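You operate a simulated robot arm through the tools that you are given. There is no shell and no other tool. Be economical: measure what you need, move in short steps, check, and stop when the job is done.

The job below is to be done with a simulated robot arm. You get a single attempt, and the scene is never put back.

Task
Put oats to soak in the yellow soup bowl.
Fine: oats to about the 150 ml line, water from the water jug to about 300 ml; close the oat packet; put packet and jug back. Set down upright: oat packet, water jug.

It is judged by the outcome, as a careful person would: the job done as asked, and still so three seconds after it is handed in. It fails if anything else is knocked over, pushed out of place, dropped, spilled or broken.

Robot
A 6-joint arm with a two-finger parallel gripper, fixed in place. Base frame: the origin is at the foot of the arm, x ahead of it, y to its left, z up. Readings come in m, degrees, newtons and seconds.
With the tool pointing down near the work surface it reaches from about 0.12 to 0.66 m from the base axis. Its first joint turns from -166.0 to 166.0 degrees. Payload 3.91 kg.
The TCP is the grasp point between the finger pads, 0.03 m short of the fingertips. In the tool frame z runs along the fingers and y along their closing line. Largest opening 0.11 m; finger width 0.02, thickness 0.01; the body of the gripper, 0.048 by 0.112 m, starts 0.055 m behind the TCP.
Orientation is that of the tool frame in the base frame, as a unit quaternion [x, y, z, w]. With the fingers straight down and closing along the base's y, the tool's x points along the base's -x, its y along +y and its z along -z.

Tools
- The arm moves only by the tool apply_moves. Its argument "rows" is a list of rows, each a list of 7 numbers: the turn, a rotation vector about the base's x, y, z in degrees, then the shift along the base's x, y, z in m, then the finger opening in m, from 0 to 0.11. In form: [[ax, ay, az, x, y, z, grip], ...]. A call has 1 to 8 rows; each row is the pose to reach, as a shift and turn from the pose commanded when the call began. Each row takes 0.2 s and may step no farther than 0.05 m and 8.6 degrees from the row before; otherwise, or with a gripper value out of range, the whole call is refused. Where a pose cannot be reached the arm comes as near as it can. A force on the tool above 40 N (or 10 N above the force at the start of the call, whichever is more), or a blocked arm, ends the call early, and 0.2 s more pass. Each finger travels about 0.045 m/s and halts on what it meets, pressing with about 33 N; the grip force reading is that of the motor and also rises with nothing between the fingers. The clock runs only during rows and for 0.2 s after the last one: add rows that repeat a pose to give the fingers time. The reply holds the time, the measured pose of the TCP, the force on the tool along the base axes, the opening and the grip force, in the units named above and with some noise, with the torque about the TCP (base axes, N m) and any sound that the robot's microphone picked up, and new pictures: "pictures" is both (left out), scene, wrist or none.
- Cameras (640 x 400 px; columns grow to the right, rows downward): "scene" is fixed at [0.0502, -0.65, 1.3744]; the picture's right is [0.88, -0.48, 0.00], its down [-0.17, -0.32, -0.93] and it looks along [0.44, 0.82, -0.36] (base axes); focal length 350 px, centre (320, 200). "wrist" rides on the gripper at [0.071, 0.022, -0.107] in the tool frame; the picture's right is [-0.29, 0.96, 0.00], its down [-0.76, -0.23, -0.61] and it looks along [-0.58, -0.18, 0.79] (tool axes); focal length 243 px, centre (320, 200). There is no depth. A picture from a camera that has moved, and an enlarged one, comes with that camera's place and axes in the base frame and with its lens.
- lift_body(by): slides the trunk up (or, below 0, down) by that many m; the arm rides with it, the base frame stays. It gives what a move gives, with no picture.
- inspect(camera, box): a new picture of the part [left, top, right, bottom] of that camera's present view, enlarged. The clock stands still meanwhile.
- sign_off(): hands the job in; it is judged then, once.

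Go step by step. Nothing tells you positions but the pictures and the camera data: compare them with the known pose of the tool, close in by small moves and look again before you grip or let go. The budget is 120 turns and 200 pictures, counting those below and the enlarged ones. Unless the task says otherwise, let go and move clear before handing in, and close with one line.

The tools are called after "Request:" as name(argument=value, ...) on one line, values as JSON. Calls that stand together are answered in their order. apply_moves: Moves the arm, as the interface text tells. Its arguments: {"type":"object","properties":{"rows":{"type":"array","items":{"type":"array","items":{"type":"number"}}},"pictures":{"type":"string","enum":["both","scene","wrist","none"]}},"required":["rows"]} The other tools are called the same way: lift_body (by) slides the trunk up or down; inspect (camera, box) takes an enlarged picture of a part of a camera's view; sign_off () hands the job in.

At the start:

```text
t: 0.0
position: [0.2654, 0.2967, 1.2082]
tool_rot: [0.0, 1.0, 0.0, 0.001]
ft_force: [-0.7, 0.5, 0.2]
moment: [0.02, -0.01, 0.02]
finger_gap: 0.11
grip_force: 0.0
trunk travel left (down, up): [-0.5, 0.09]
```

scene: 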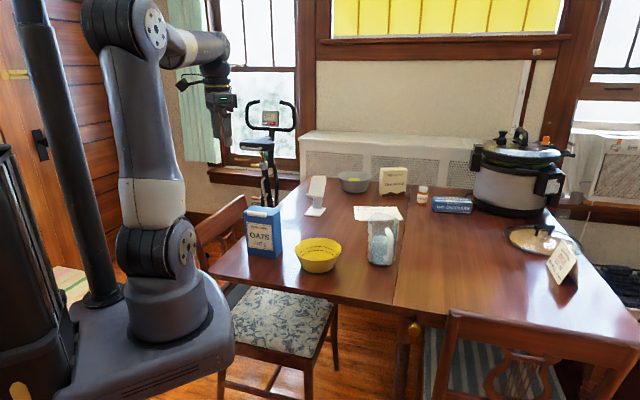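
wrist: 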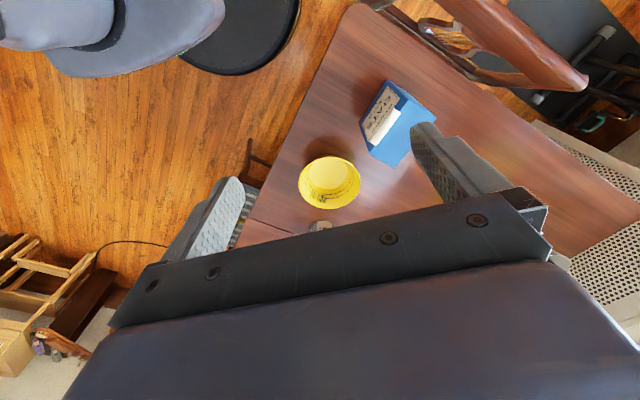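

I see an oat packet (blue), a yellow bowl and a jug on a table; I'll take enlarged views first to work out positions.

Request:
inspect(camera="scene", box=[220, 170, 420, 295])

Request:
inspect(camera="wrist", box=[270, 60, 470, 240])

```text
3.20 times, centred on (320, 232) of scene
camera zoom: at [0.0502, -0.65, 1.3744], right [0.88, -0.48, 0.0], down [-0.17, -0.32, -0.93], along [0.44, 0.82, -0.36], focal length 1119 px, centre (320, 96)
```

zoom: 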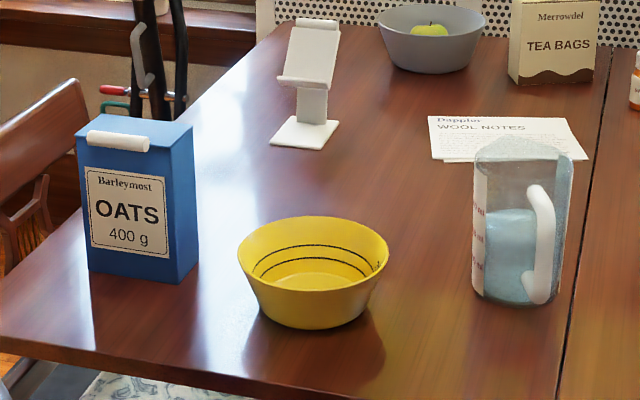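

```text
2.22 times, centred on (370, 150) of wrist
camera zoom: at [0.1946, 0.3171, 1.3163], right [0.29, 0.96, 0.0], down [0.76, -0.23, 0.61], along [0.58, -0.18, -0.79], focal length 539 px, centre (209, 311)
```

zoom: 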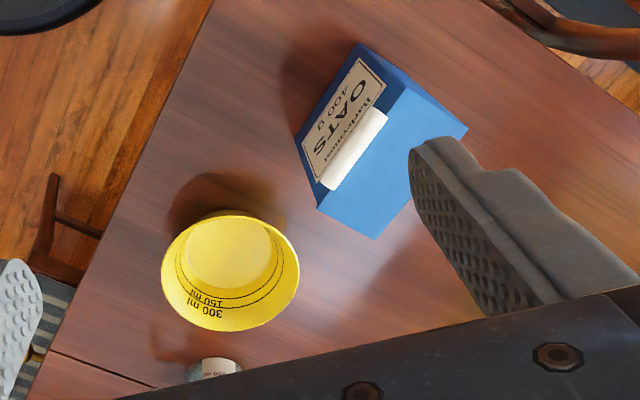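

Rough triangulation gives table z≈0.74, bowl rim centre ≈(0.52,0.24,0.81), oat packet top ≈(0.40,0.40,0.905) and jug ≈(0.74,0.17). I'll turn the wrist for a clearer look at the packet.

Request:
apply_moves(rows=[[0, 0, 8, 0, 0, -0.02, 0.11], [0, 0, 16, 0, -0.02, -0.03, 0.11], [0, 0, 24, 0, -0.04, -0.04, 0.11], [0, 0, 32, 0, -0.06, -0.05, 0.11], [0, 0, 40, 0, -0.08, -0.06, 0.11], [0, 0, 40, 0, -0.08, -0.06, 0.11]])

```text
t: 1.4
position: [0.2656, 0.2149, 1.147]
tool_rot: [-0.343, 0.939, 0.0, 0.0]
ft_force: [0.1, 0.1, -1.0]
moment: [0.05, 0.01, 0.01]
finger_gap: 0.11
grip_force: 0.0
trunk travel left (down, up): [-0.5, 0.09]
camera wrist: at [0.1969, 0.1852, 1.2566], right [-0.39, 0.92, 0.0], down [0.73, 0.31, 0.61], along [0.56, 0.24, -0.79], focal length 243 px, centre (320, 200)
```

scene: 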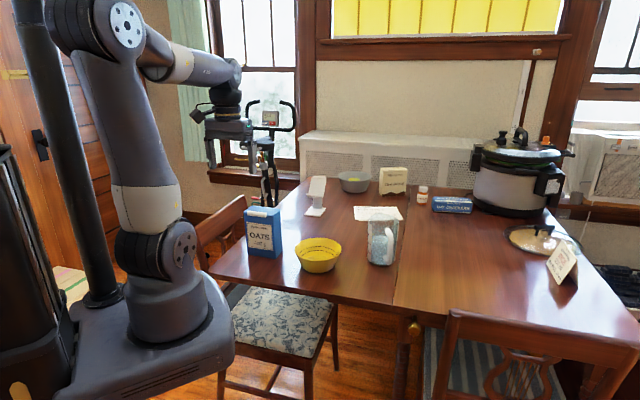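
wrist: 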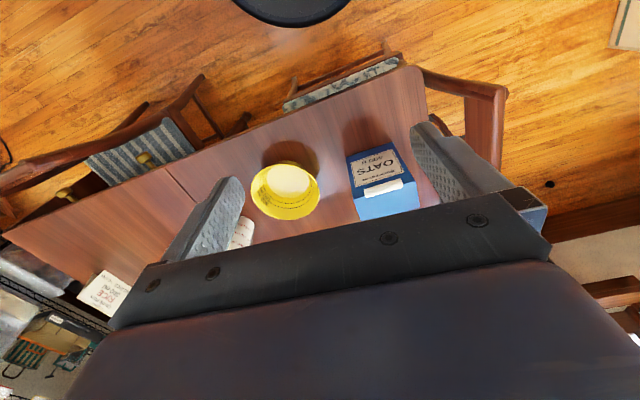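

The packet stands beside the bowl with a white clip or flap tab on top. I'll swing the tool toward horizontal with the camera on top for an upright view.

Request:
apply_moves(rows=[[4.33, 3.64, -5.66, 0.01, -0.01, 0, 0.11], [8.67, 7.27, -11.31, 0.02, -0.02, 0, 0.11], [13.0, 10.9, -16.97, 0.03, -0.03, 0, 0.11], [17.33, 14.54, -22.63, 0.04, -0.04, 0, 0.11], [21.67, 18.18, -28.28, 0.05, -0.05, 0, 0.11], [26.0, 21.8, -33.94, 0.06, -0.06, 0, 0.11], [30.3, 25.45, -39.6, 0.07, -0.06, 0, 0.11], [34.67, 29.09, -45.25, 0.08, -0.06, 0, 0.11]], pictures="wrist")

```text
t: 3.2
position: [0.3463, 0.1554, 1.1488]
tool_rot: [0.063, 0.925, 0.353, -0.129]
ft_force: [-0.1, -0.3, -0.3]
moment: [0.04, -0.01, -0.01]
finger_gap: 0.11
grip_force: 0.1
trunk travel left (down, up): [-0.5, 0.09]
camera wrist: at [0.3026, 0.1011, 1.2602], right [0.48, 0.7, 0.53], down [0.8, -0.6, 0.08], along [0.37, 0.38, -0.85], focal length 243 px, centre (320, 200)
```

wrist: 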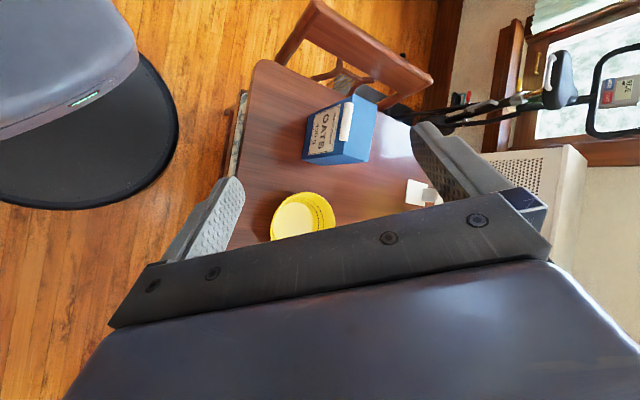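

Request:
apply_moves(rows=[[4.33, 3.64, -5.66, 0, 0, 0, 0.11], [8.67, 7.27, -11.31, 0, 0, 0, 0.11], [13.0, 10.9, -16.97, 0, 0, 0, 0.11], [17.33, 14.54, -22.63, 0, 0, 0, 0.11], [21.67, 18.18, -28.28, 0, 0, 0, 0.11], [26.0, 21.8, -33.94, 0, 0, 0, 0.11], [30.3, 25.45, -39.6, 0, 0, 0, 0.11], [34.67, 29.09, -45.25, 0, 0, 0, 0.11]], pictures="scene")

Request:
apply_moves(rows=[[4.33, 3.64, -5.66, 0, 0, 0, 0.11], [8.67, 7.27, -11.31, 0, 0, 0, 0.11], [13.0, 10.9, -16.97, 0, 0, 0, 0.11], [17.33, 14.54, -22.63, 0, 0, 0, 0.11], [21.67, 18.18, -28.28, 0, 0, 0, 0.11], [26.0, 21.8, -33.94, 0, 0, 0, 0.11], [28.17, 23.63, -36.77, 0, 0, 0, 0.11]])

```text
t: 5.0
position: [0.3458, 0.1564, 1.148]
tool_rot: [0.448, 0.628, 0.598, -0.217]
ft_force: [-0.8, -0.3, 0.0]
moment: [-0.02, 0.02, 0.04]
finger_gap: 0.1102
grip_force: 0.0
trunk travel left (down, up): [-0.5, 0.09]
```

scene: 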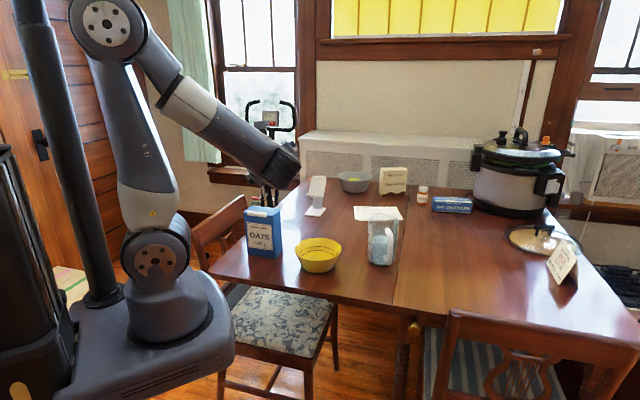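

```text
t: 6.6
position: [0.3462, 0.1553, 1.1476]
tool_rot: [0.665, 0.241, 0.665, -0.241]
ft_force: [-1.6, -0.6, 0.4]
moment: [0.01, 0.02, 0.02]
finger_gap: 0.1102
grip_force: 0.0
trunk travel left (down, up): [-0.5, 0.09]
camera wrist: at [0.2775, 0.0696, 1.2205], right [0.61, -0.73, -0.29], down [-0.61, -0.21, -0.76], along [0.5, 0.65, -0.58], focal length 243 px, centre (320, 200)
```

scene: 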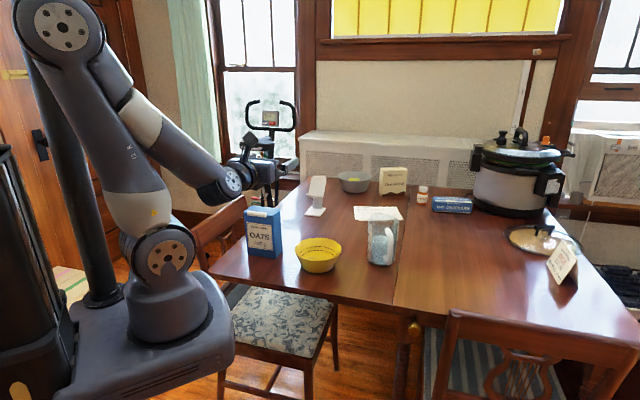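
wrist: 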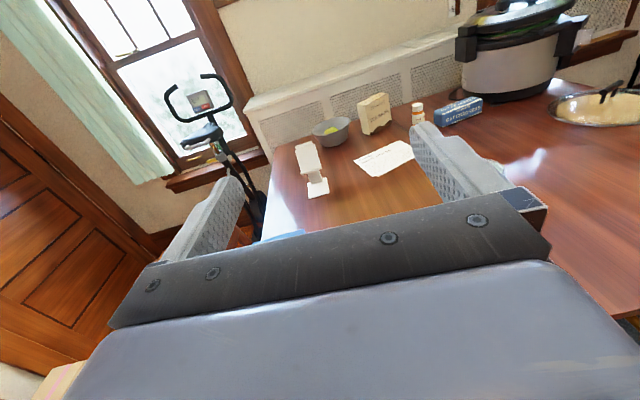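

Good posture. Lowering to view packet and bowl from the side.

Request:
apply_moves(rows=[[0, 0, 0, -0.01, -0.02, -0.04, 0.11], [0, 0, 0, -0.02, -0.04, -0.08, 0.11], [0, 0, 0, -0.03, -0.06, -0.12, 0.11], [0, 0, 0, -0.03, -0.08, -0.15, 0.11], [0, 0, 0, -0.03, -0.08, -0.15, 0.11]], pictures="wrist")

```text
t: 7.8
position: [0.3316, 0.066, 0.9908]
tool_rot: [0.649, 0.259, 0.68, -0.224]
ft_force: [-0.5, -0.3, 0.3]
moment: [-0.03, 0.03, 0.02]
finger_gap: 0.11
grip_force: 0.0
trunk travel left (down, up): [-0.5, 0.09]
camera wrist: at [0.2599, -0.0176, 1.0624], right [0.63, -0.74, -0.23], down [-0.57, -0.24, -0.79], along [0.53, 0.63, -0.57], focal length 243 px, centre (320, 200)
```

wrist: 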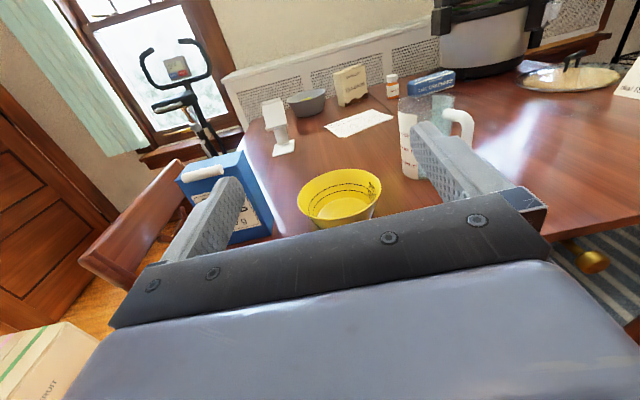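

Request:
inspect(camera="wrist", box=[160, 130, 400, 280])

Request:
inspect(camera="wrist", box=[360, 80, 520, 200])

Request:
inspect(camera="scene", box=[235, 195, 295, 265])

Request:
inspect(camera="scene", box=[355, 205, 415, 275])

```text
2.67 times, centred on (280, 205) of wrist
camera zoom: at [0.2599, -0.0176, 1.0624], right [0.63, -0.74, -0.23], down [-0.57, -0.24, -0.79], along [0.53, 0.63, -0.57], focal length 647 px, centre (427, 187)
```

zoom: 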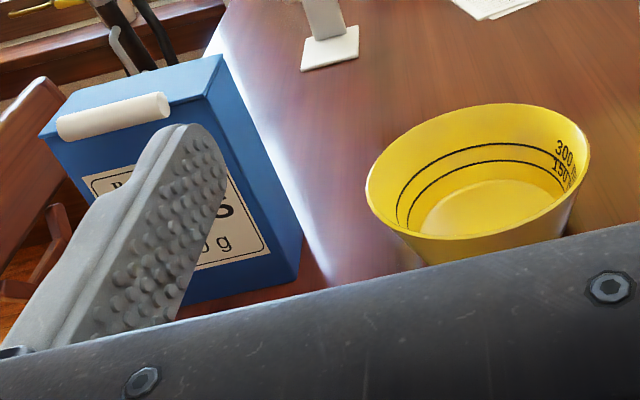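

```text
3.33 times, centred on (440, 140) of wrist
camera zoom: at [0.2599, -0.0176, 1.0624], right [0.63, -0.74, -0.23], down [-0.57, -0.24, -0.79], along [0.53, 0.63, -0.57], focal length 809 px, centre (-80, 400)
```

zoom: 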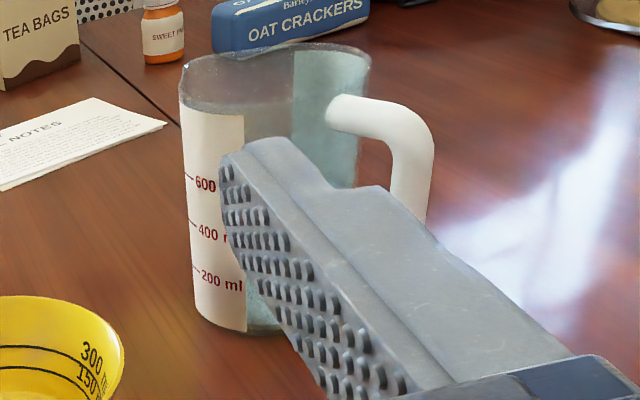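

```text
5.71 times, centred on (265, 230) of scene
camera zoom: at [0.0502, -0.65, 1.3744], right [0.88, -0.48, 0.0], down [-0.17, -0.32, -0.93], along [0.44, 0.82, -0.36], focal length 1998 px, centre (634, 29)
```

zoom: 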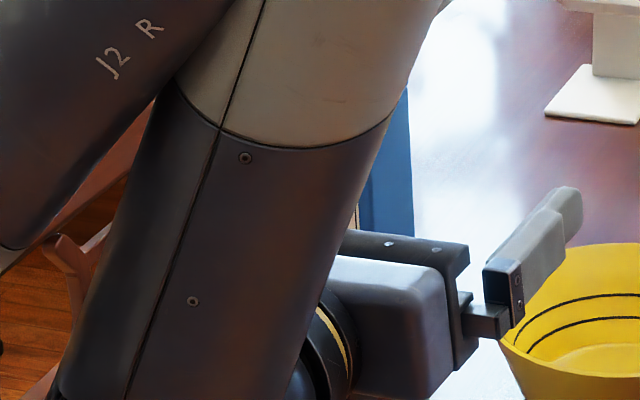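

```text
5.71 times, centred on (385, 240) of scene
camera zoom: at [0.0502, -0.65, 1.3744], right [0.88, -0.48, 0.0], down [-0.17, -0.32, -0.93], along [0.44, 0.82, -0.36], focal length 1998 px, centre (-51, -29)
```

zoom: 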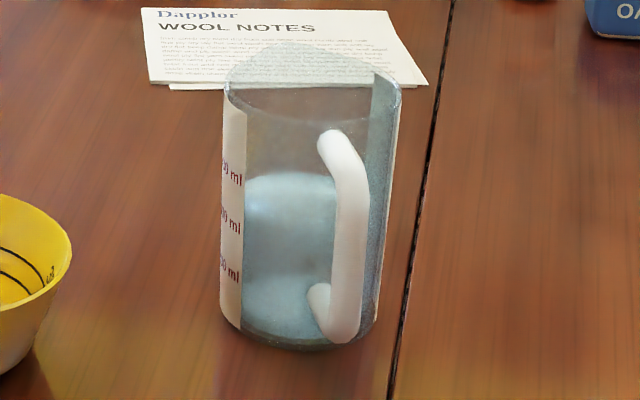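

The packet has a blue top with a white bar along its front edge; its front faces the robot (≈0.11 wide, 0.05 deep, 0.16 tall, centre ≈(0.404,0.416)). I'll yaw so the packet shows between the fingers and study the top.

Request:
apply_moves(rows=[[0, 0, 8, 0, 0.01, 0.02, 0.11], [0, 0, 16, 0, 0.02, 0.04, 0.11], [0, 0, 24, 0, 0.03, 0.06, 0.11], [0, 0, 28, 0, 0.05, 0.06, 0.11], [0, 0, 28, 0, 0.05, 0.06, 0.11]], pictures="wrist")

Request:
inspect(camera="wrist", box=[220, 110, 420, 240])

```text
t: 9.0
position: [0.3152, 0.127, 1.0581]
tool_rot: [0.586, 0.396, 0.586, -0.396]
ft_force: [0.0, -0.3, -0.8]
moment: [0.0, 0.0, -0.01]
finger_gap: 0.1101
grip_force: 0.1
trunk travel left (down, up): [-0.5, 0.09]
camera wrist: at [0.296, 0.0185, 1.1302], right [0.89, -0.36, -0.29], down [-0.44, -0.48, -0.76], along [0.13, 0.8, -0.58], focal length 243 px, centre (320, 200)
```

wrist: 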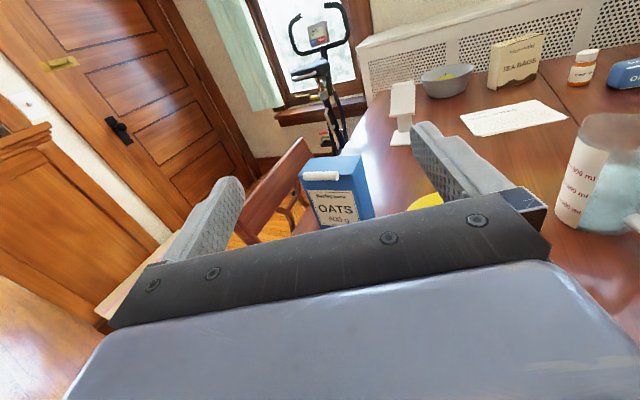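

```text
3.08 times, centred on (320, 175) of wrist
camera zoom: at [0.296, 0.0185, 1.1302], right [0.89, -0.36, -0.29], down [-0.44, -0.48, -0.76], along [0.13, 0.8, -0.58], focal length 746 px, centre (320, 277)
```

zoom: 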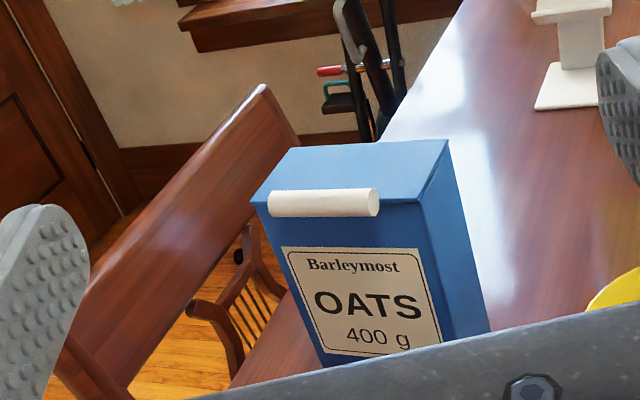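

The lid's white bar sits along the front top edge, so it looks like a flap hinged at the back. I'll move nearer for a closer look.

Request:
apply_moves(rows=[[0, 0, -7.3, 0, 0.02, 0, 0.07], [0, 0, -14.6, 0, 0.04, 0, 0.03], [0, 0, -22, 0, 0.06, 0, 0.0], [0, 0, -22, 0, 0.08, 0, 0.0], [0, 0, -22, 0, 0.08, 0, 0.0]], pictures="none")

Request:
apply_moves(rows=[[-5.75, 5.56, 0, -0.01, 0.02, 0, 0.0], [-11.5, 11.1, 0, -0.015, 0.04, 0, 0.0], [-17.25, 16.7, 0, -0.015, 0.06, -0.02, 0.0], [-21.6, 20.85, 0, -0.015, 0.08, -0.04, 0.0], [-21.6, 20.85, 0, -0.015, 0.08, -0.04, 0.0]])

```text
t: 10.4
position: [0.3369, 0.2167, 1.0727]
tool_rot: [0.624, 0.275, 0.676, -0.278]
ft_force: [0.0, -0.8, -0.4]
moment: [0.0, -0.03, 0.0]
finger_gap: 0.0002
grip_force: 11.6
trunk travel left (down, up): [-0.5, 0.09]
stopped in row 5: the arm was blocked; the commanded pose is now the measured one
```

```text
t: 11.6
position: [0.3521, 0.2618, 1.0417]
tool_rot: [0.777, 0.343, 0.487, -0.204]
ft_force: [0.3, -0.2, -0.6]
moment: [0.03, 0.01, -0.01]
finger_gap: 0.0
grip_force: 33.3
out of reach, approached as far as the arm can: row 1, 2, 3, 4, 5
trunk travel left (down, up): [-0.5, 0.09]
camera wrist: at [0.3232, 0.2017, 1.1556], right [0.61, -0.75, -0.24], down [-0.76, -0.49, -0.42], along [0.19, 0.44, -0.88], focal length 243 px, centre (320, 200)
```

scene: 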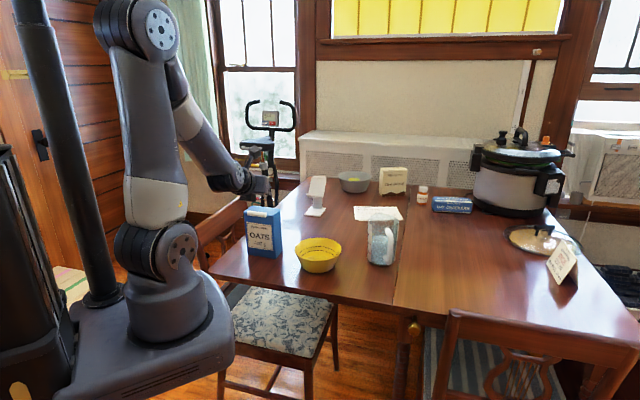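
wrist: 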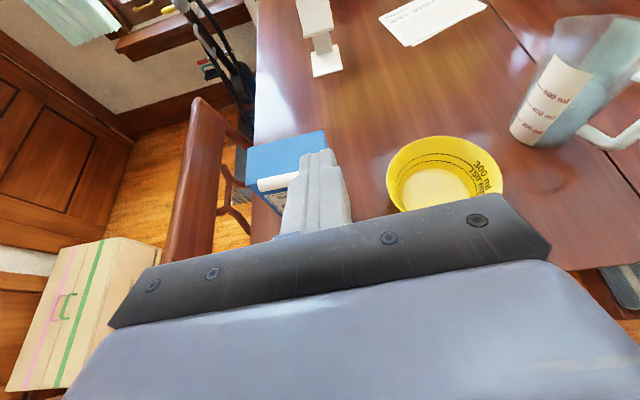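

Request:
inspect(camera="wrist", box=[230, 120, 360, 220])

Request:
inspect(camera="scene", box=[235, 195, 300, 265])

```text
4.00 times, centred on (295, 170) of wrist
camera zoom: at [0.3232, 0.2017, 1.1556], right [0.61, -0.75, -0.24], down [-0.76, -0.49, -0.42], along [0.19, 0.44, -0.88], focal length 970 px, centre (420, 320)
```

zoom: 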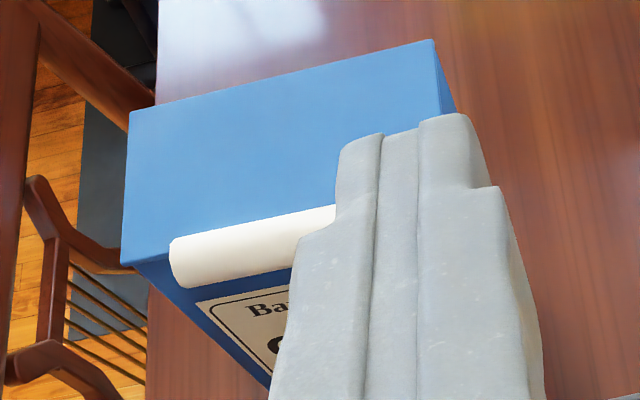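

```text
5.71 times, centred on (268, 230) of scene
camera zoom: at [0.0502, -0.65, 1.3744], right [0.88, -0.48, 0.0], down [-0.17, -0.32, -0.93], along [0.44, 0.82, -0.36], focal length 1998 px, centre (620, 29)
```

zoom: 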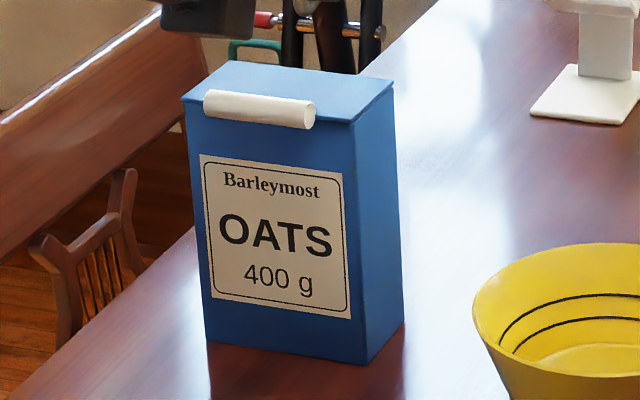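

The lid is a flap with a bar at its front edge (bar centre ≈(0.372,0.378,0.908)). I'll raise the trunk to ease the near reach.

Request:
lift_body(by=0.09)

```text
t: 12.8
position: [0.3533, 0.2607, 1.1332]
tool_rot: [0.777, 0.343, 0.488, -0.203]
ft_force: [0.3, 0.0, -0.3]
moment: [0.02, -0.02, 0.01]
finger_gap: 0.0
grip_force: 32.9
trunk travel left (down, up): [-0.59, 0.0]
```

Request:
apply_moves(rows=[[0, 0, 0, -0.01, 0.01, -0.04, 0.0], [0, 0, 0, -0.02, 0.02, -0.08, 0.0], [0, 0, 0, -0.03, 0.04, -0.12, 0.0], [0, 0, 0, -0.036, 0.06, -0.16, 0.0], [0, 0, 0, -0.036, 0.06, -0.2, 0.0], [0, 0, 0, -0.036, 0.06, -0.2, 0.0]])

```text
t: 14.2
position: [0.3813, 0.2477, 0.9372]
tool_rot: [0.775, 0.345, 0.487, -0.207]
ft_force: [-0.5, -0.6, -0.2]
moment: [0.01, 0.0, 0.02]
finger_gap: 0.0
grip_force: 33.3
out of reach, approached as far as the arm can: row 1, 2, 3, 4, 5, 6
trunk travel left (down, up): [-0.59, 0.0]
camera wrist: at [0.3524, 0.1867, 1.0499], right [0.62, -0.74, -0.25], down [-0.76, -0.5, -0.42], along [0.19, 0.45, -0.87], focal length 243 px, centre (320, 200)
```

scene: 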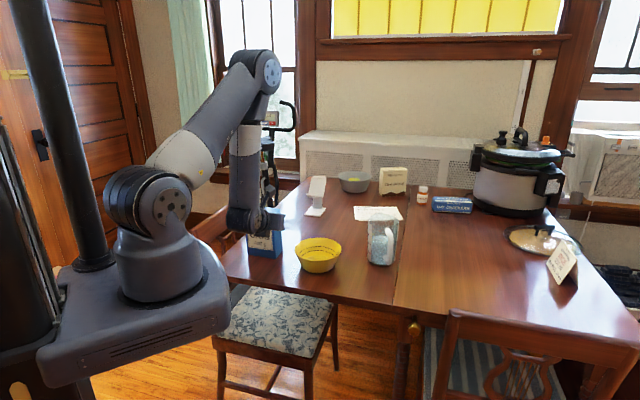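
wrist: 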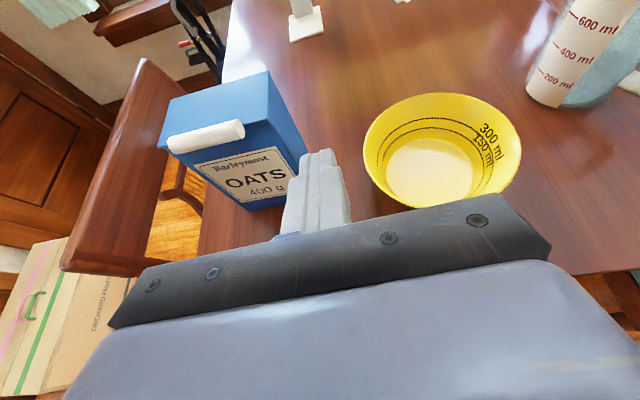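

The near-front approach is limited by the wrist, so I'll come from the front-right instead (tool azimuth ≈110°) and hook the bar from below.

Request:
apply_moves(rows=[[0, 0, 8, 0, 0, 0.03, 0], [0, 0, 16, 0, 0, 0.05, 0], [0, 0, 24, 0, 0, 0.06, 0], [0, 0, 32, 0, 0, 0.06, 0], [0, 0, 40, 0, 0, 0.06, 0], [0, 0, 48, 0, 0, 0.06, 0], [0, 0, 56, 0, 0, 0.06, 0], [0, 0, 64, 0, 0, 0.06, 0]])

```text
t: 16.1
position: [0.3806, 0.2465, 0.9982]
tool_rot: [0.477, 0.702, 0.305, -0.432]
ft_force: [0.7, 0.5, 0.6]
moment: [-0.02, -0.02, 0.0]
finger_gap: 0.0
grip_force: 33.4
trunk travel left (down, up): [-0.59, 0.0]
camera wrist: at [0.422, 0.1927, 1.111], right [0.94, 0.23, -0.24], down [0.11, -0.9, -0.42], along [-0.31, 0.37, -0.88], focal length 243 px, centre (320, 200)
```

scene: 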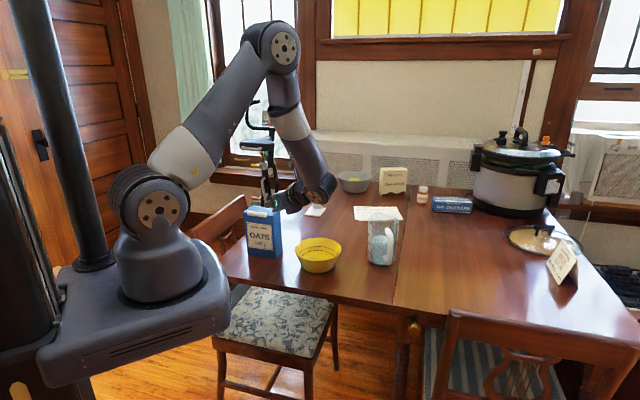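
wrist: 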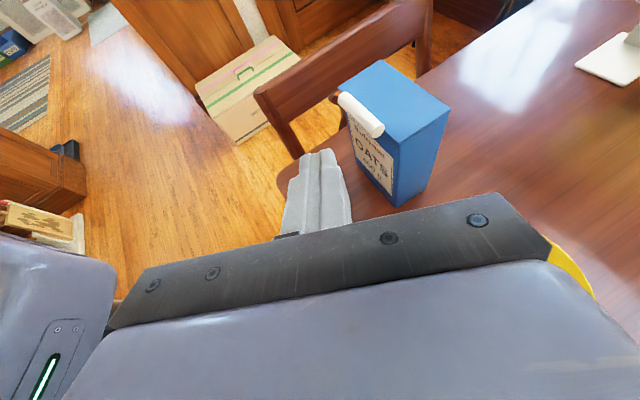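

Request:
apply_moves(rows=[[0, 0, 0, 0.005, 0.0, -0.04, 0], [0, 0, 0, 0.01, 0.015, -0.08, 0], [0, 0, 0, 0.016, 0.03, -0.11, 0], [0, 0, 0, 0.016, 0.046, -0.11, 0], [0, 0, 0, 0.016, 0.046, -0.11, 0]])

Request:
inspect(camera="scene", box=[235, 185, 335, 270])

Request:
inspect(camera="wrist", box=[250, 50, 450, 220])

```text
t: 17.2
position: [0.3953, 0.2923, 0.8875]
tool_rot: [0.477, 0.702, 0.306, -0.431]
ft_force: [-0.1, -0.3, 0.3]
moment: [-0.03, -0.03, 0.04]
finger_gap: 0.0002
grip_force: 32.6
trunk travel left (down, up): [-0.59, 0.0]
camera wrist: at [0.4375, 0.239, 1.0002], right [0.94, 0.22, -0.24], down [0.11, -0.9, -0.42], along [-0.31, 0.37, -0.88], focal length 243 px, centre (320, 200)
```

scene: 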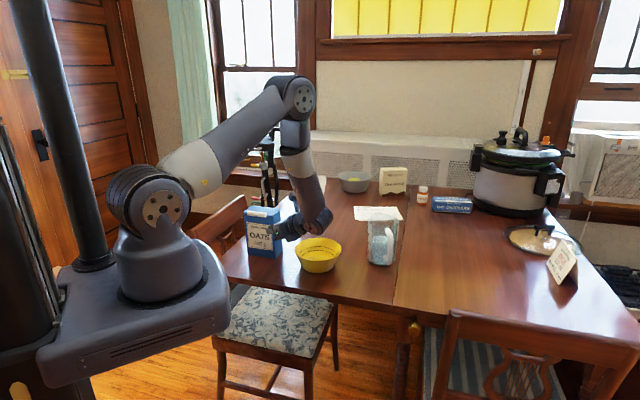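
wrist: 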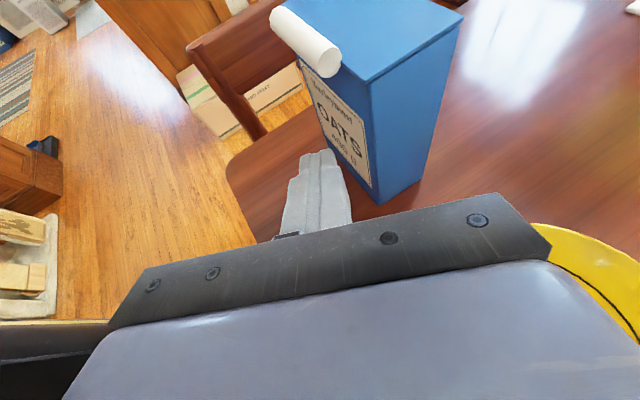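

```text
4.71 times, centred on (285, 228) of scene
camera zoom: at [0.0502, -0.65, 1.3744], right [0.88, -0.48, 0.0], down [-0.17, -0.32, -0.93], along [0.44, 0.82, -0.36], focal length 1646 px, centre (485, 71)
```

zoom: 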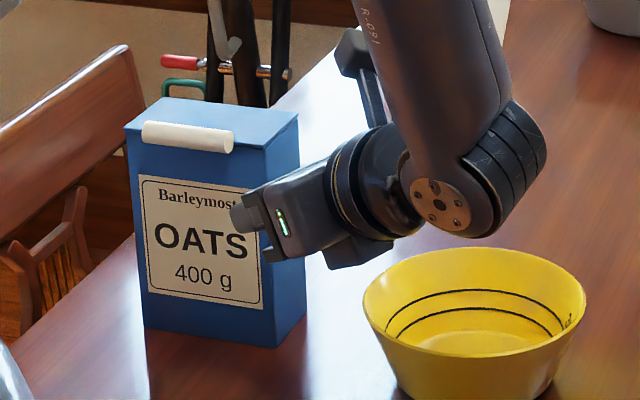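

```text
2.35 times, centred on (350, 135) of wrist
camera zoom: at [0.4375, 0.239, 1.0002], right [0.94, 0.22, -0.24], down [0.11, -0.9, -0.42], along [-0.31, 0.37, -0.88], focal length 571 px, centre (249, 353)
```

zoom: 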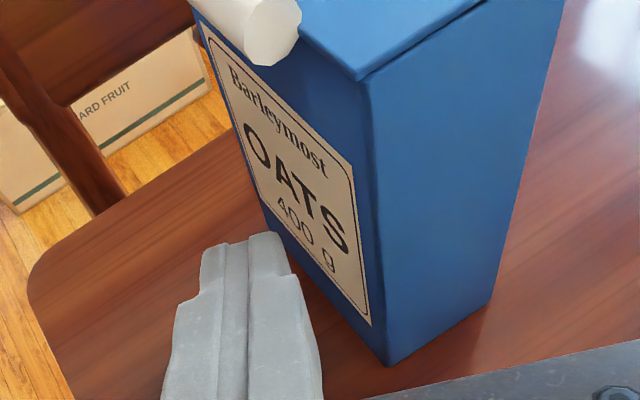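

Request:
apply_moves(rows=[[0, 0, 0, -0.004, 0.018, -0.004, 0], [0, 0, 0, -0.008, 0.036, -0.004, 0], [0, 0, 0, -0.011, 0.05, -0.004, 0], [0, 0, 0, -0.011, 0.05, -0.004, 0]], pictures="none")

Request:
inspect(camera="scene", box=[235, 195, 315, 265])

Request:
inspect(camera="wrist", box=[250, 50, 450, 220])

```text
t: 18.2
position: [0.3852, 0.3433, 0.8829]
tool_rot: [0.477, 0.702, 0.306, -0.431]
ft_force: [-0.3, -0.1, 0.0]
moment: [-0.01, 0.01, -0.01]
finger_gap: 0.0
grip_force: 32.8
trunk travel left (down, up): [-0.59, 0.0]
```

```text
5.71 times, centred on (275, 230) of scene
camera zoom: at [0.0502, -0.65, 1.3744], right [0.88, -0.48, 0.0], down [-0.17, -0.32, -0.93], along [0.44, 0.82, -0.36], focal length 1998 px, centre (577, 29)
```

zoom: 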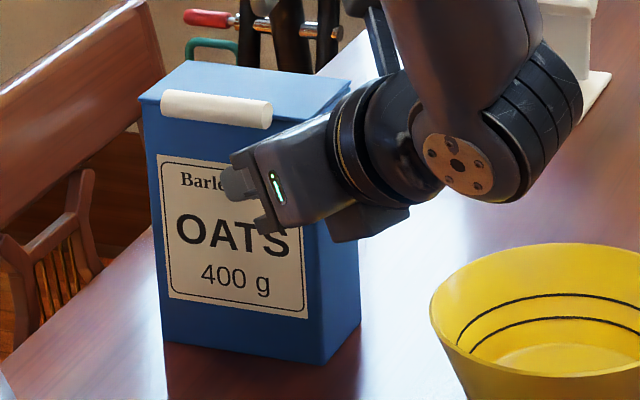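

```text
2.35 times, centred on (350, 135) of wrist
camera zoom: at [0.427, 0.2889, 0.9963], right [0.94, 0.22, -0.24], down [0.11, -0.9, -0.42], along [-0.31, 0.37, -0.88], focal length 571 px, centre (249, 353)
```

zoom: 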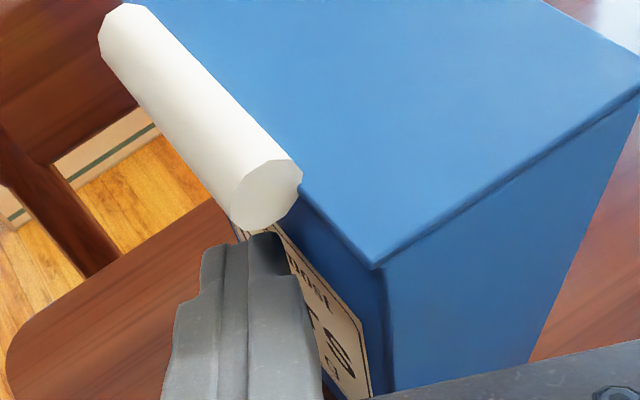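

The fingertips are just under the bar. Now lift it gently along an arc.

Request:
apply_moves(rows=[[0, 0, 0, -0.007, 0.008, 0.005, 0], [0, 0, 0, -0.007, 0.008, 0.02, 0], [0, 0, 0, -0.005, 0.01, 0.035, 0], [0, 0, 0, -0.001, 0.014, 0.051, 0], [0, 0, 0, 0.007, 0.022, 0.066, 0]], pictures="none")

Request:
inspect(camera="scene", box=[235, 185, 325, 265])

Request:
inspect(camera="wrist", box=[250, 50, 450, 220])

```text
t: 19.4
position: [0.3908, 0.365, 0.9499]
tool_rot: [0.478, 0.702, 0.306, -0.431]
ft_force: [0.6, 0.9, 0.1]
moment: [0.02, 0.0, 0.01]
finger_gap: 0.0001
grip_force: 33.1
trunk travel left (down, up): [-0.59, 0.0]
```

```text
5.00 times, centred on (280, 225) of scene
camera zoom: at [0.0502, -0.65, 1.3744], right [0.88, -0.48, 0.0], down [-0.17, -0.32, -0.93], along [0.44, 0.82, -0.36], focal length 1748 px, centre (520, 75)
```

zoom: 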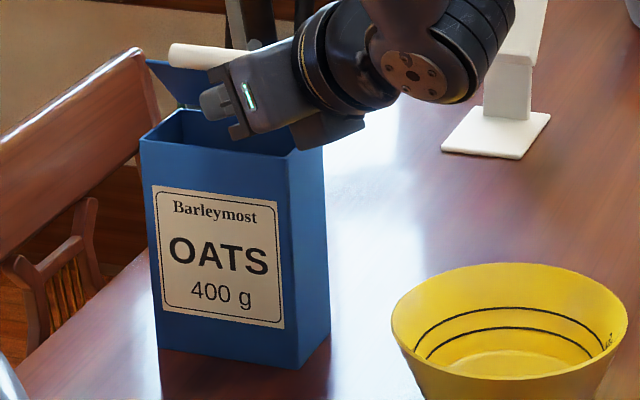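

```text
2.35 times, centred on (350, 135) of wrist
camera zoom: at [0.4335, 0.311, 1.0626], right [0.94, 0.22, -0.24], down [0.11, -0.9, -0.42], along [-0.31, 0.37, -0.88], focal length 571 px, centre (249, 353)
```

zoom: 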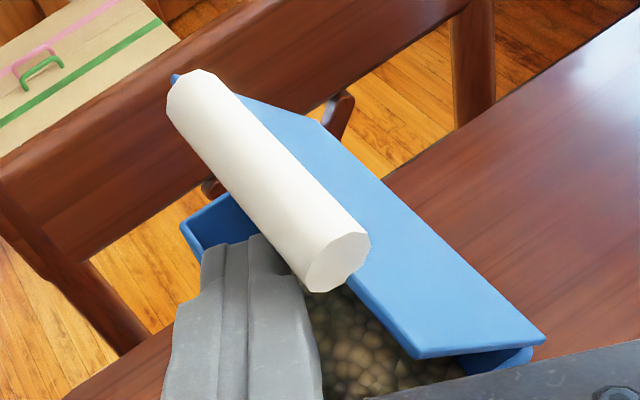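

The lid opens freely and oats are visible. Continue pushing it back past vertical.

Request:
apply_moves(rows=[[0, 0, 0, 0.011, 0.01, 0.011, 0], [0, 0, 0, 0.023, 0.022, 0.018, 0], [0, 0, 0, 0.036, 0.035, 0.018, 0], [0, 0, 0, 0.05, 0.048, 0.016, 0], [0, 0, 0, 0.063, 0.06, 0.01, 0], [0, 0, 0, 0.063, 0.06, 0.01, 0]], pictures="wrist")

Request:
inspect(camera="scene", box=[235, 185, 325, 265])

```text
t: 20.9
position: [0.4557, 0.4253, 0.9601]
tool_rot: [0.477, 0.702, 0.306, -0.431]
ft_force: [-0.7, -0.4, 0.0]
moment: [0.01, 0.01, 0.02]
finger_gap: 0.0
grip_force: 32.8
trunk travel left (down, up): [-0.59, 0.0]
camera wrist: at [0.497, 0.3711, 1.0727], right [0.94, 0.22, -0.24], down [0.11, -0.9, -0.42], along [-0.31, 0.37, -0.88], focal length 243 px, centre (320, 200)
```

wrist: 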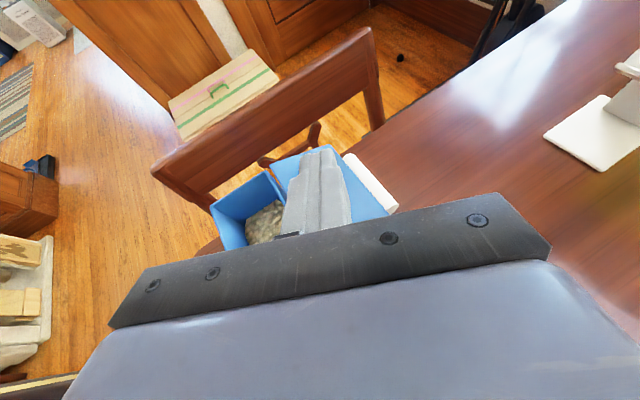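

```text
5.00 times, centred on (280, 225) of scene
camera zoom: at [0.0502, -0.65, 1.3744], right [0.88, -0.48, 0.0], down [-0.17, -0.32, -0.93], along [0.44, 0.82, -0.36], focal length 1748 px, centre (520, 75)
```

zoom: 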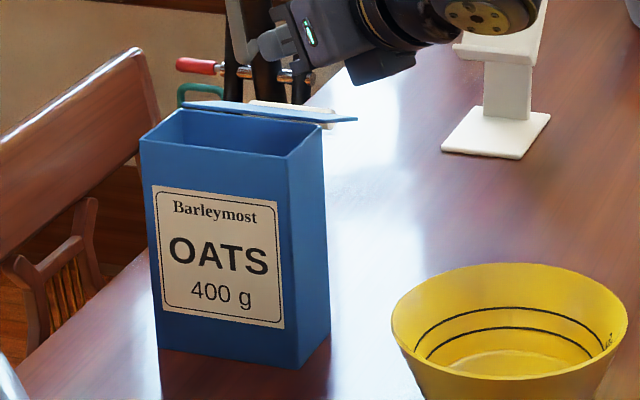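

The lid now lies fully open backwards. Next I'll back away, yaw to azimuth ≈134° and tilt to ≈35° down, to grip the packet across its depth from its right end.

Request:
apply_moves(rows=[[0, 0, 0, 0.01, -0.02, 0.03, 0], [0, 0, 6, 0.03, -0.06, 0.05, 0.0], [0, 0, 12, 0.04, -0.1, 0.05, 0.03], [0, 0, 18, 0.045, -0.125, 0.05, 0.06], [0, 0, 24, 0.05, -0.13, 0.04, 0.08], [0, 0, 24, 0.05, -0.13, 0.03, 0.11]], pictures="none")

Request:
apply_moves(rows=[[-3.3, -3.2, 0, 0, 0, 0, 0.11], [-6.5, -6.3, 0, 0, 0, 0, 0.11], [-6.5, -6.3, 0, 0, 0, 0, 0.11]])

```text
t: 22.2
position: [0.5048, 0.2937, 0.9899]
tool_rot: [0.32, 0.786, 0.209, -0.486]
ft_force: [-0.1, 0.2, -0.4]
moment: [0.0, 0.01, 0.01]
finger_gap: 0.0831
grip_force: 0.0
trunk travel left (down, up): [-0.59, 0.0]
```

```text
t: 23.1
position: [0.5037, 0.2953, 0.9896]
tool_rot: [0.337, 0.822, 0.183, -0.421]
ft_force: [0.2, 0.5, -0.5]
moment: [0.01, -0.01, -0.01]
finger_gap: 0.1101
grip_force: 0.1
trunk travel left (down, up): [-0.59, 0.0]
camera wrist: at [0.5517, 0.2753, 1.1116], right [0.8, 0.56, -0.22], down [0.5, -0.82, -0.27], along [-0.33, 0.11, -0.94], focal length 243 px, centre (320, 200)
```

scene: 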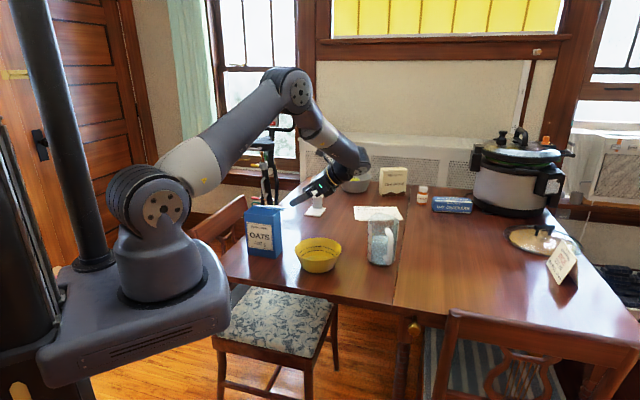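
wrist: 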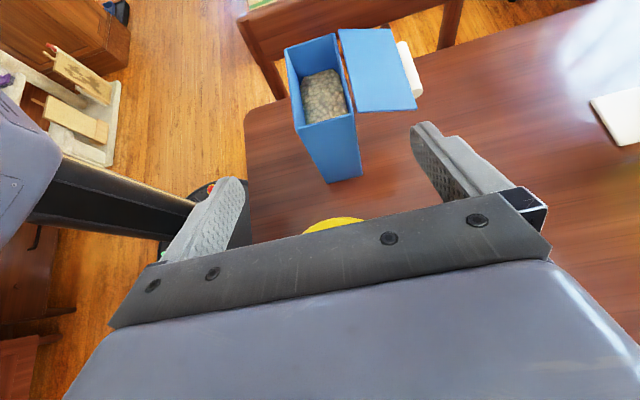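

Box right end measured at centre (0.436,0.368), matching my estimate. Moving to pre-grasp.

Request:
apply_moves(rows=[[0, 0, 0, -0.01, 0.01, -0.036, 0.11], [0, 0, 0, -0.02, 0.02, -0.072, 0.11], [0, 0, 0, -0.028, 0.031, -0.108, 0.11], [0, 0, 0, -0.028, 0.031, -0.108, 0.11]])

Request:
inspect(camera="scene", box=[235, 185, 365, 285])

```text
t: 24.1
position: [0.4764, 0.3268, 0.8822]
tool_rot: [0.336, 0.822, 0.183, -0.422]
ft_force: [0.2, -0.4, -0.4]
moment: [-0.04, -0.02, -0.03]
finger_gap: 0.1101
grip_force: 0.0
trunk travel left (down, up): [-0.59, 0.0]
camera wrist: at [0.5237, 0.3071, 1.0036], right [0.8, 0.56, -0.22], down [0.5, -0.82, -0.27], along [-0.34, 0.11, -0.94], focal length 243 px, centre (320, 200)
```

scene: 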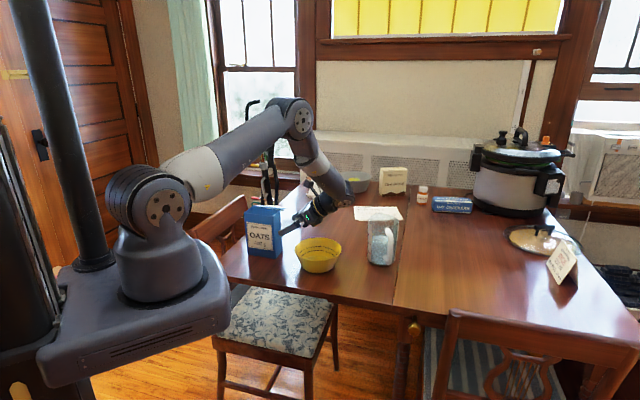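
wrist: 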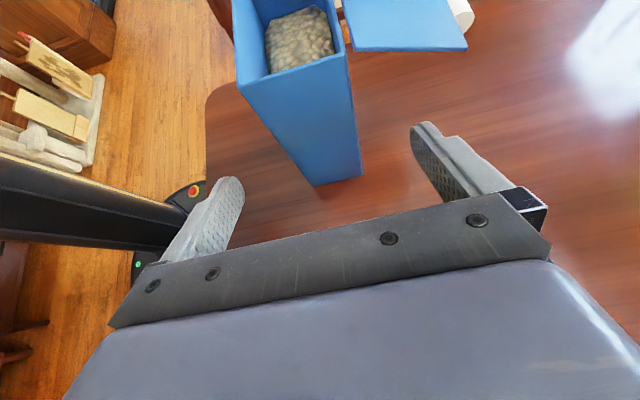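

```text
4.00 times, centred on (300, 235) of scene
camera zoom: at [0.0502, -0.65, 1.3744], right [0.88, -0.48, 0.0], down [-0.17, -0.32, -0.93], along [0.44, 0.82, -0.36], focal length 1399 px, centre (400, 60)
```

zoom: 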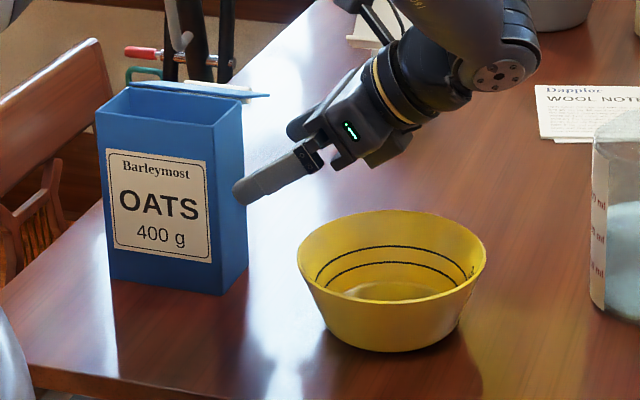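

Request:
apply_moves(rows=[[0, 0, 0, -0.014, 0.0145, -0.0145, 0.11], [0, 0, 0, -0.028, 0.029, -0.029, 0.11], [0, 0, 0, -0.043, 0.044, -0.0435, 0.11], [0, 0, 0, -0.056, 0.058, -0.057, 0.11], [0, 0, 0, -0.056, 0.058, -0.057, 0.11]])

Request:
inspect(camera="scene", box=[235, 185, 365, 285])

```text
t: 25.2
position: [0.42, 0.3834, 0.8252]
tool_rot: [0.336, 0.822, 0.182, -0.422]
ft_force: [0.6, -0.9, 0.0]
moment: [-0.01, 0.02, -0.02]
finger_gap: 0.1101
grip_force: 0.1
trunk travel left (down, up): [-0.59, 0.0]
camera wrist: at [0.468, 0.3644, 0.9471], right [0.8, 0.56, -0.22], down [0.5, -0.82, -0.27], along [-0.34, 0.11, -0.94], focal length 243 px, centre (320, 200)
```

scene: 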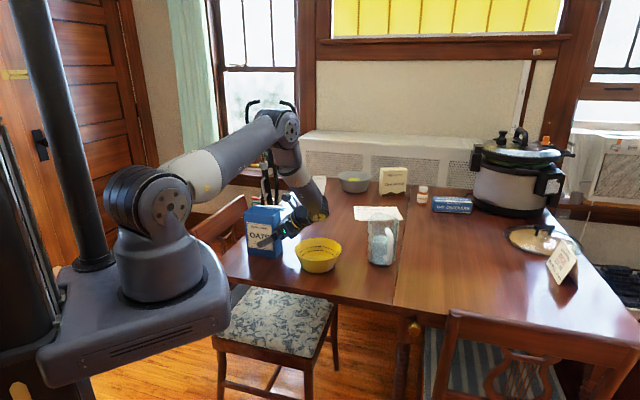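
wrist: 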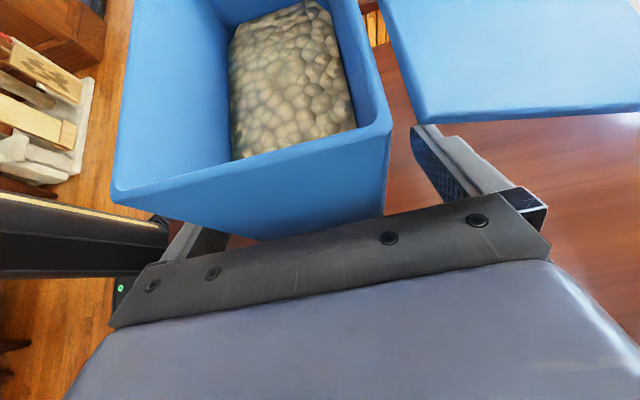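

```text
4.00 times, centred on (300, 235) of scene
camera zoom: at [0.0502, -0.65, 1.3744], right [0.88, -0.48, 0.0], down [-0.17, -0.32, -0.93], along [0.44, 0.82, -0.36], focal length 1399 px, centre (400, 60)
```

zoom: 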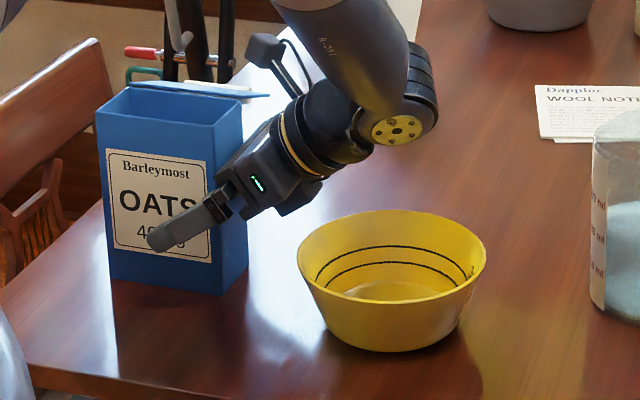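

Fingers straddle the packet. Closing.

Request:
apply_moves(rows=[[0, 0, 0, 0, 0, 0, 0.08], [0, 0, 0, 0, 0, 0, 0.06], [0, 0, 0, 0, 0, 0, 0.05], [0, 0, 0, 0, 0, 0, 0.045], [0, 0, 0, 0, 0, 0, 0.045]], pictures="wrist")

```text
t: 26.4
position: [0.4212, 0.3827, 0.8257]
tool_rot: [0.336, 0.822, 0.182, -0.423]
ft_force: [-0.6, -0.3, 0.7]
moment: [-0.13, 0.16, -0.02]
finger_gap: 0.06
grip_force: 33.9
trunk travel left (down, up): [-0.59, 0.0]
camera wrist: at [0.4681, 0.3641, 0.9474], right [0.8, 0.56, -0.22], down [0.5, -0.82, -0.27], along [-0.34, 0.11, -0.94], focal length 243 px, centre (320, 200)
```

wrist: 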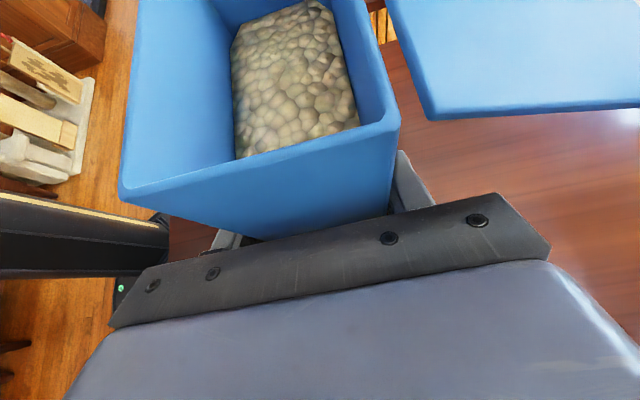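

Gripped (0.060 m). Lift straight up.

Request:
apply_moves(rows=[[0, 0, 0, 0, 0, 0.01, 0.045], [0, 0, 0, 0, 0, 0.03, 0.045], [0, 0, 0, 0, 0, 0.055, 0.045], [0, 0, 0, 0, 0, 0.08, 0.045], [0, 0, 0, 0, 0, 0.105, 0.045], [0, 0, 0, 0, 0, 0.125, 0.045], [0, 0, 0, 0, 0, 0.135, 0.045]])

```text
t: 28.1
position: [0.4204, 0.383, 0.9595]
tool_rot: [0.336, 0.822, 0.182, -0.421]
ft_force: [-0.5, 0.8, -3.3]
moment: [-0.08, -0.07, 0.02]
finger_gap: 0.06
grip_force: 32.5
trunk travel left (down, up): [-0.59, 0.0]
camera wrist: at [0.4677, 0.3637, 1.0817], right [0.8, 0.56, -0.22], down [0.5, -0.82, -0.27], along [-0.34, 0.11, -0.94], focal length 243 px, centre (320, 200)
```

scene: 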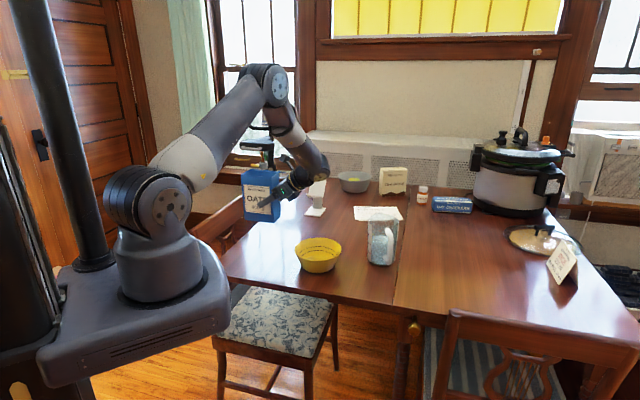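
wrist: 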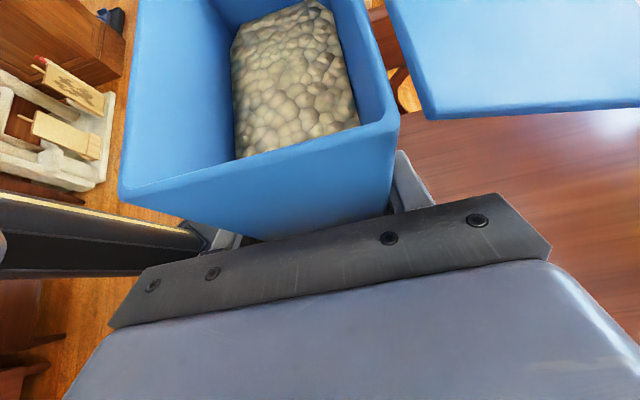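

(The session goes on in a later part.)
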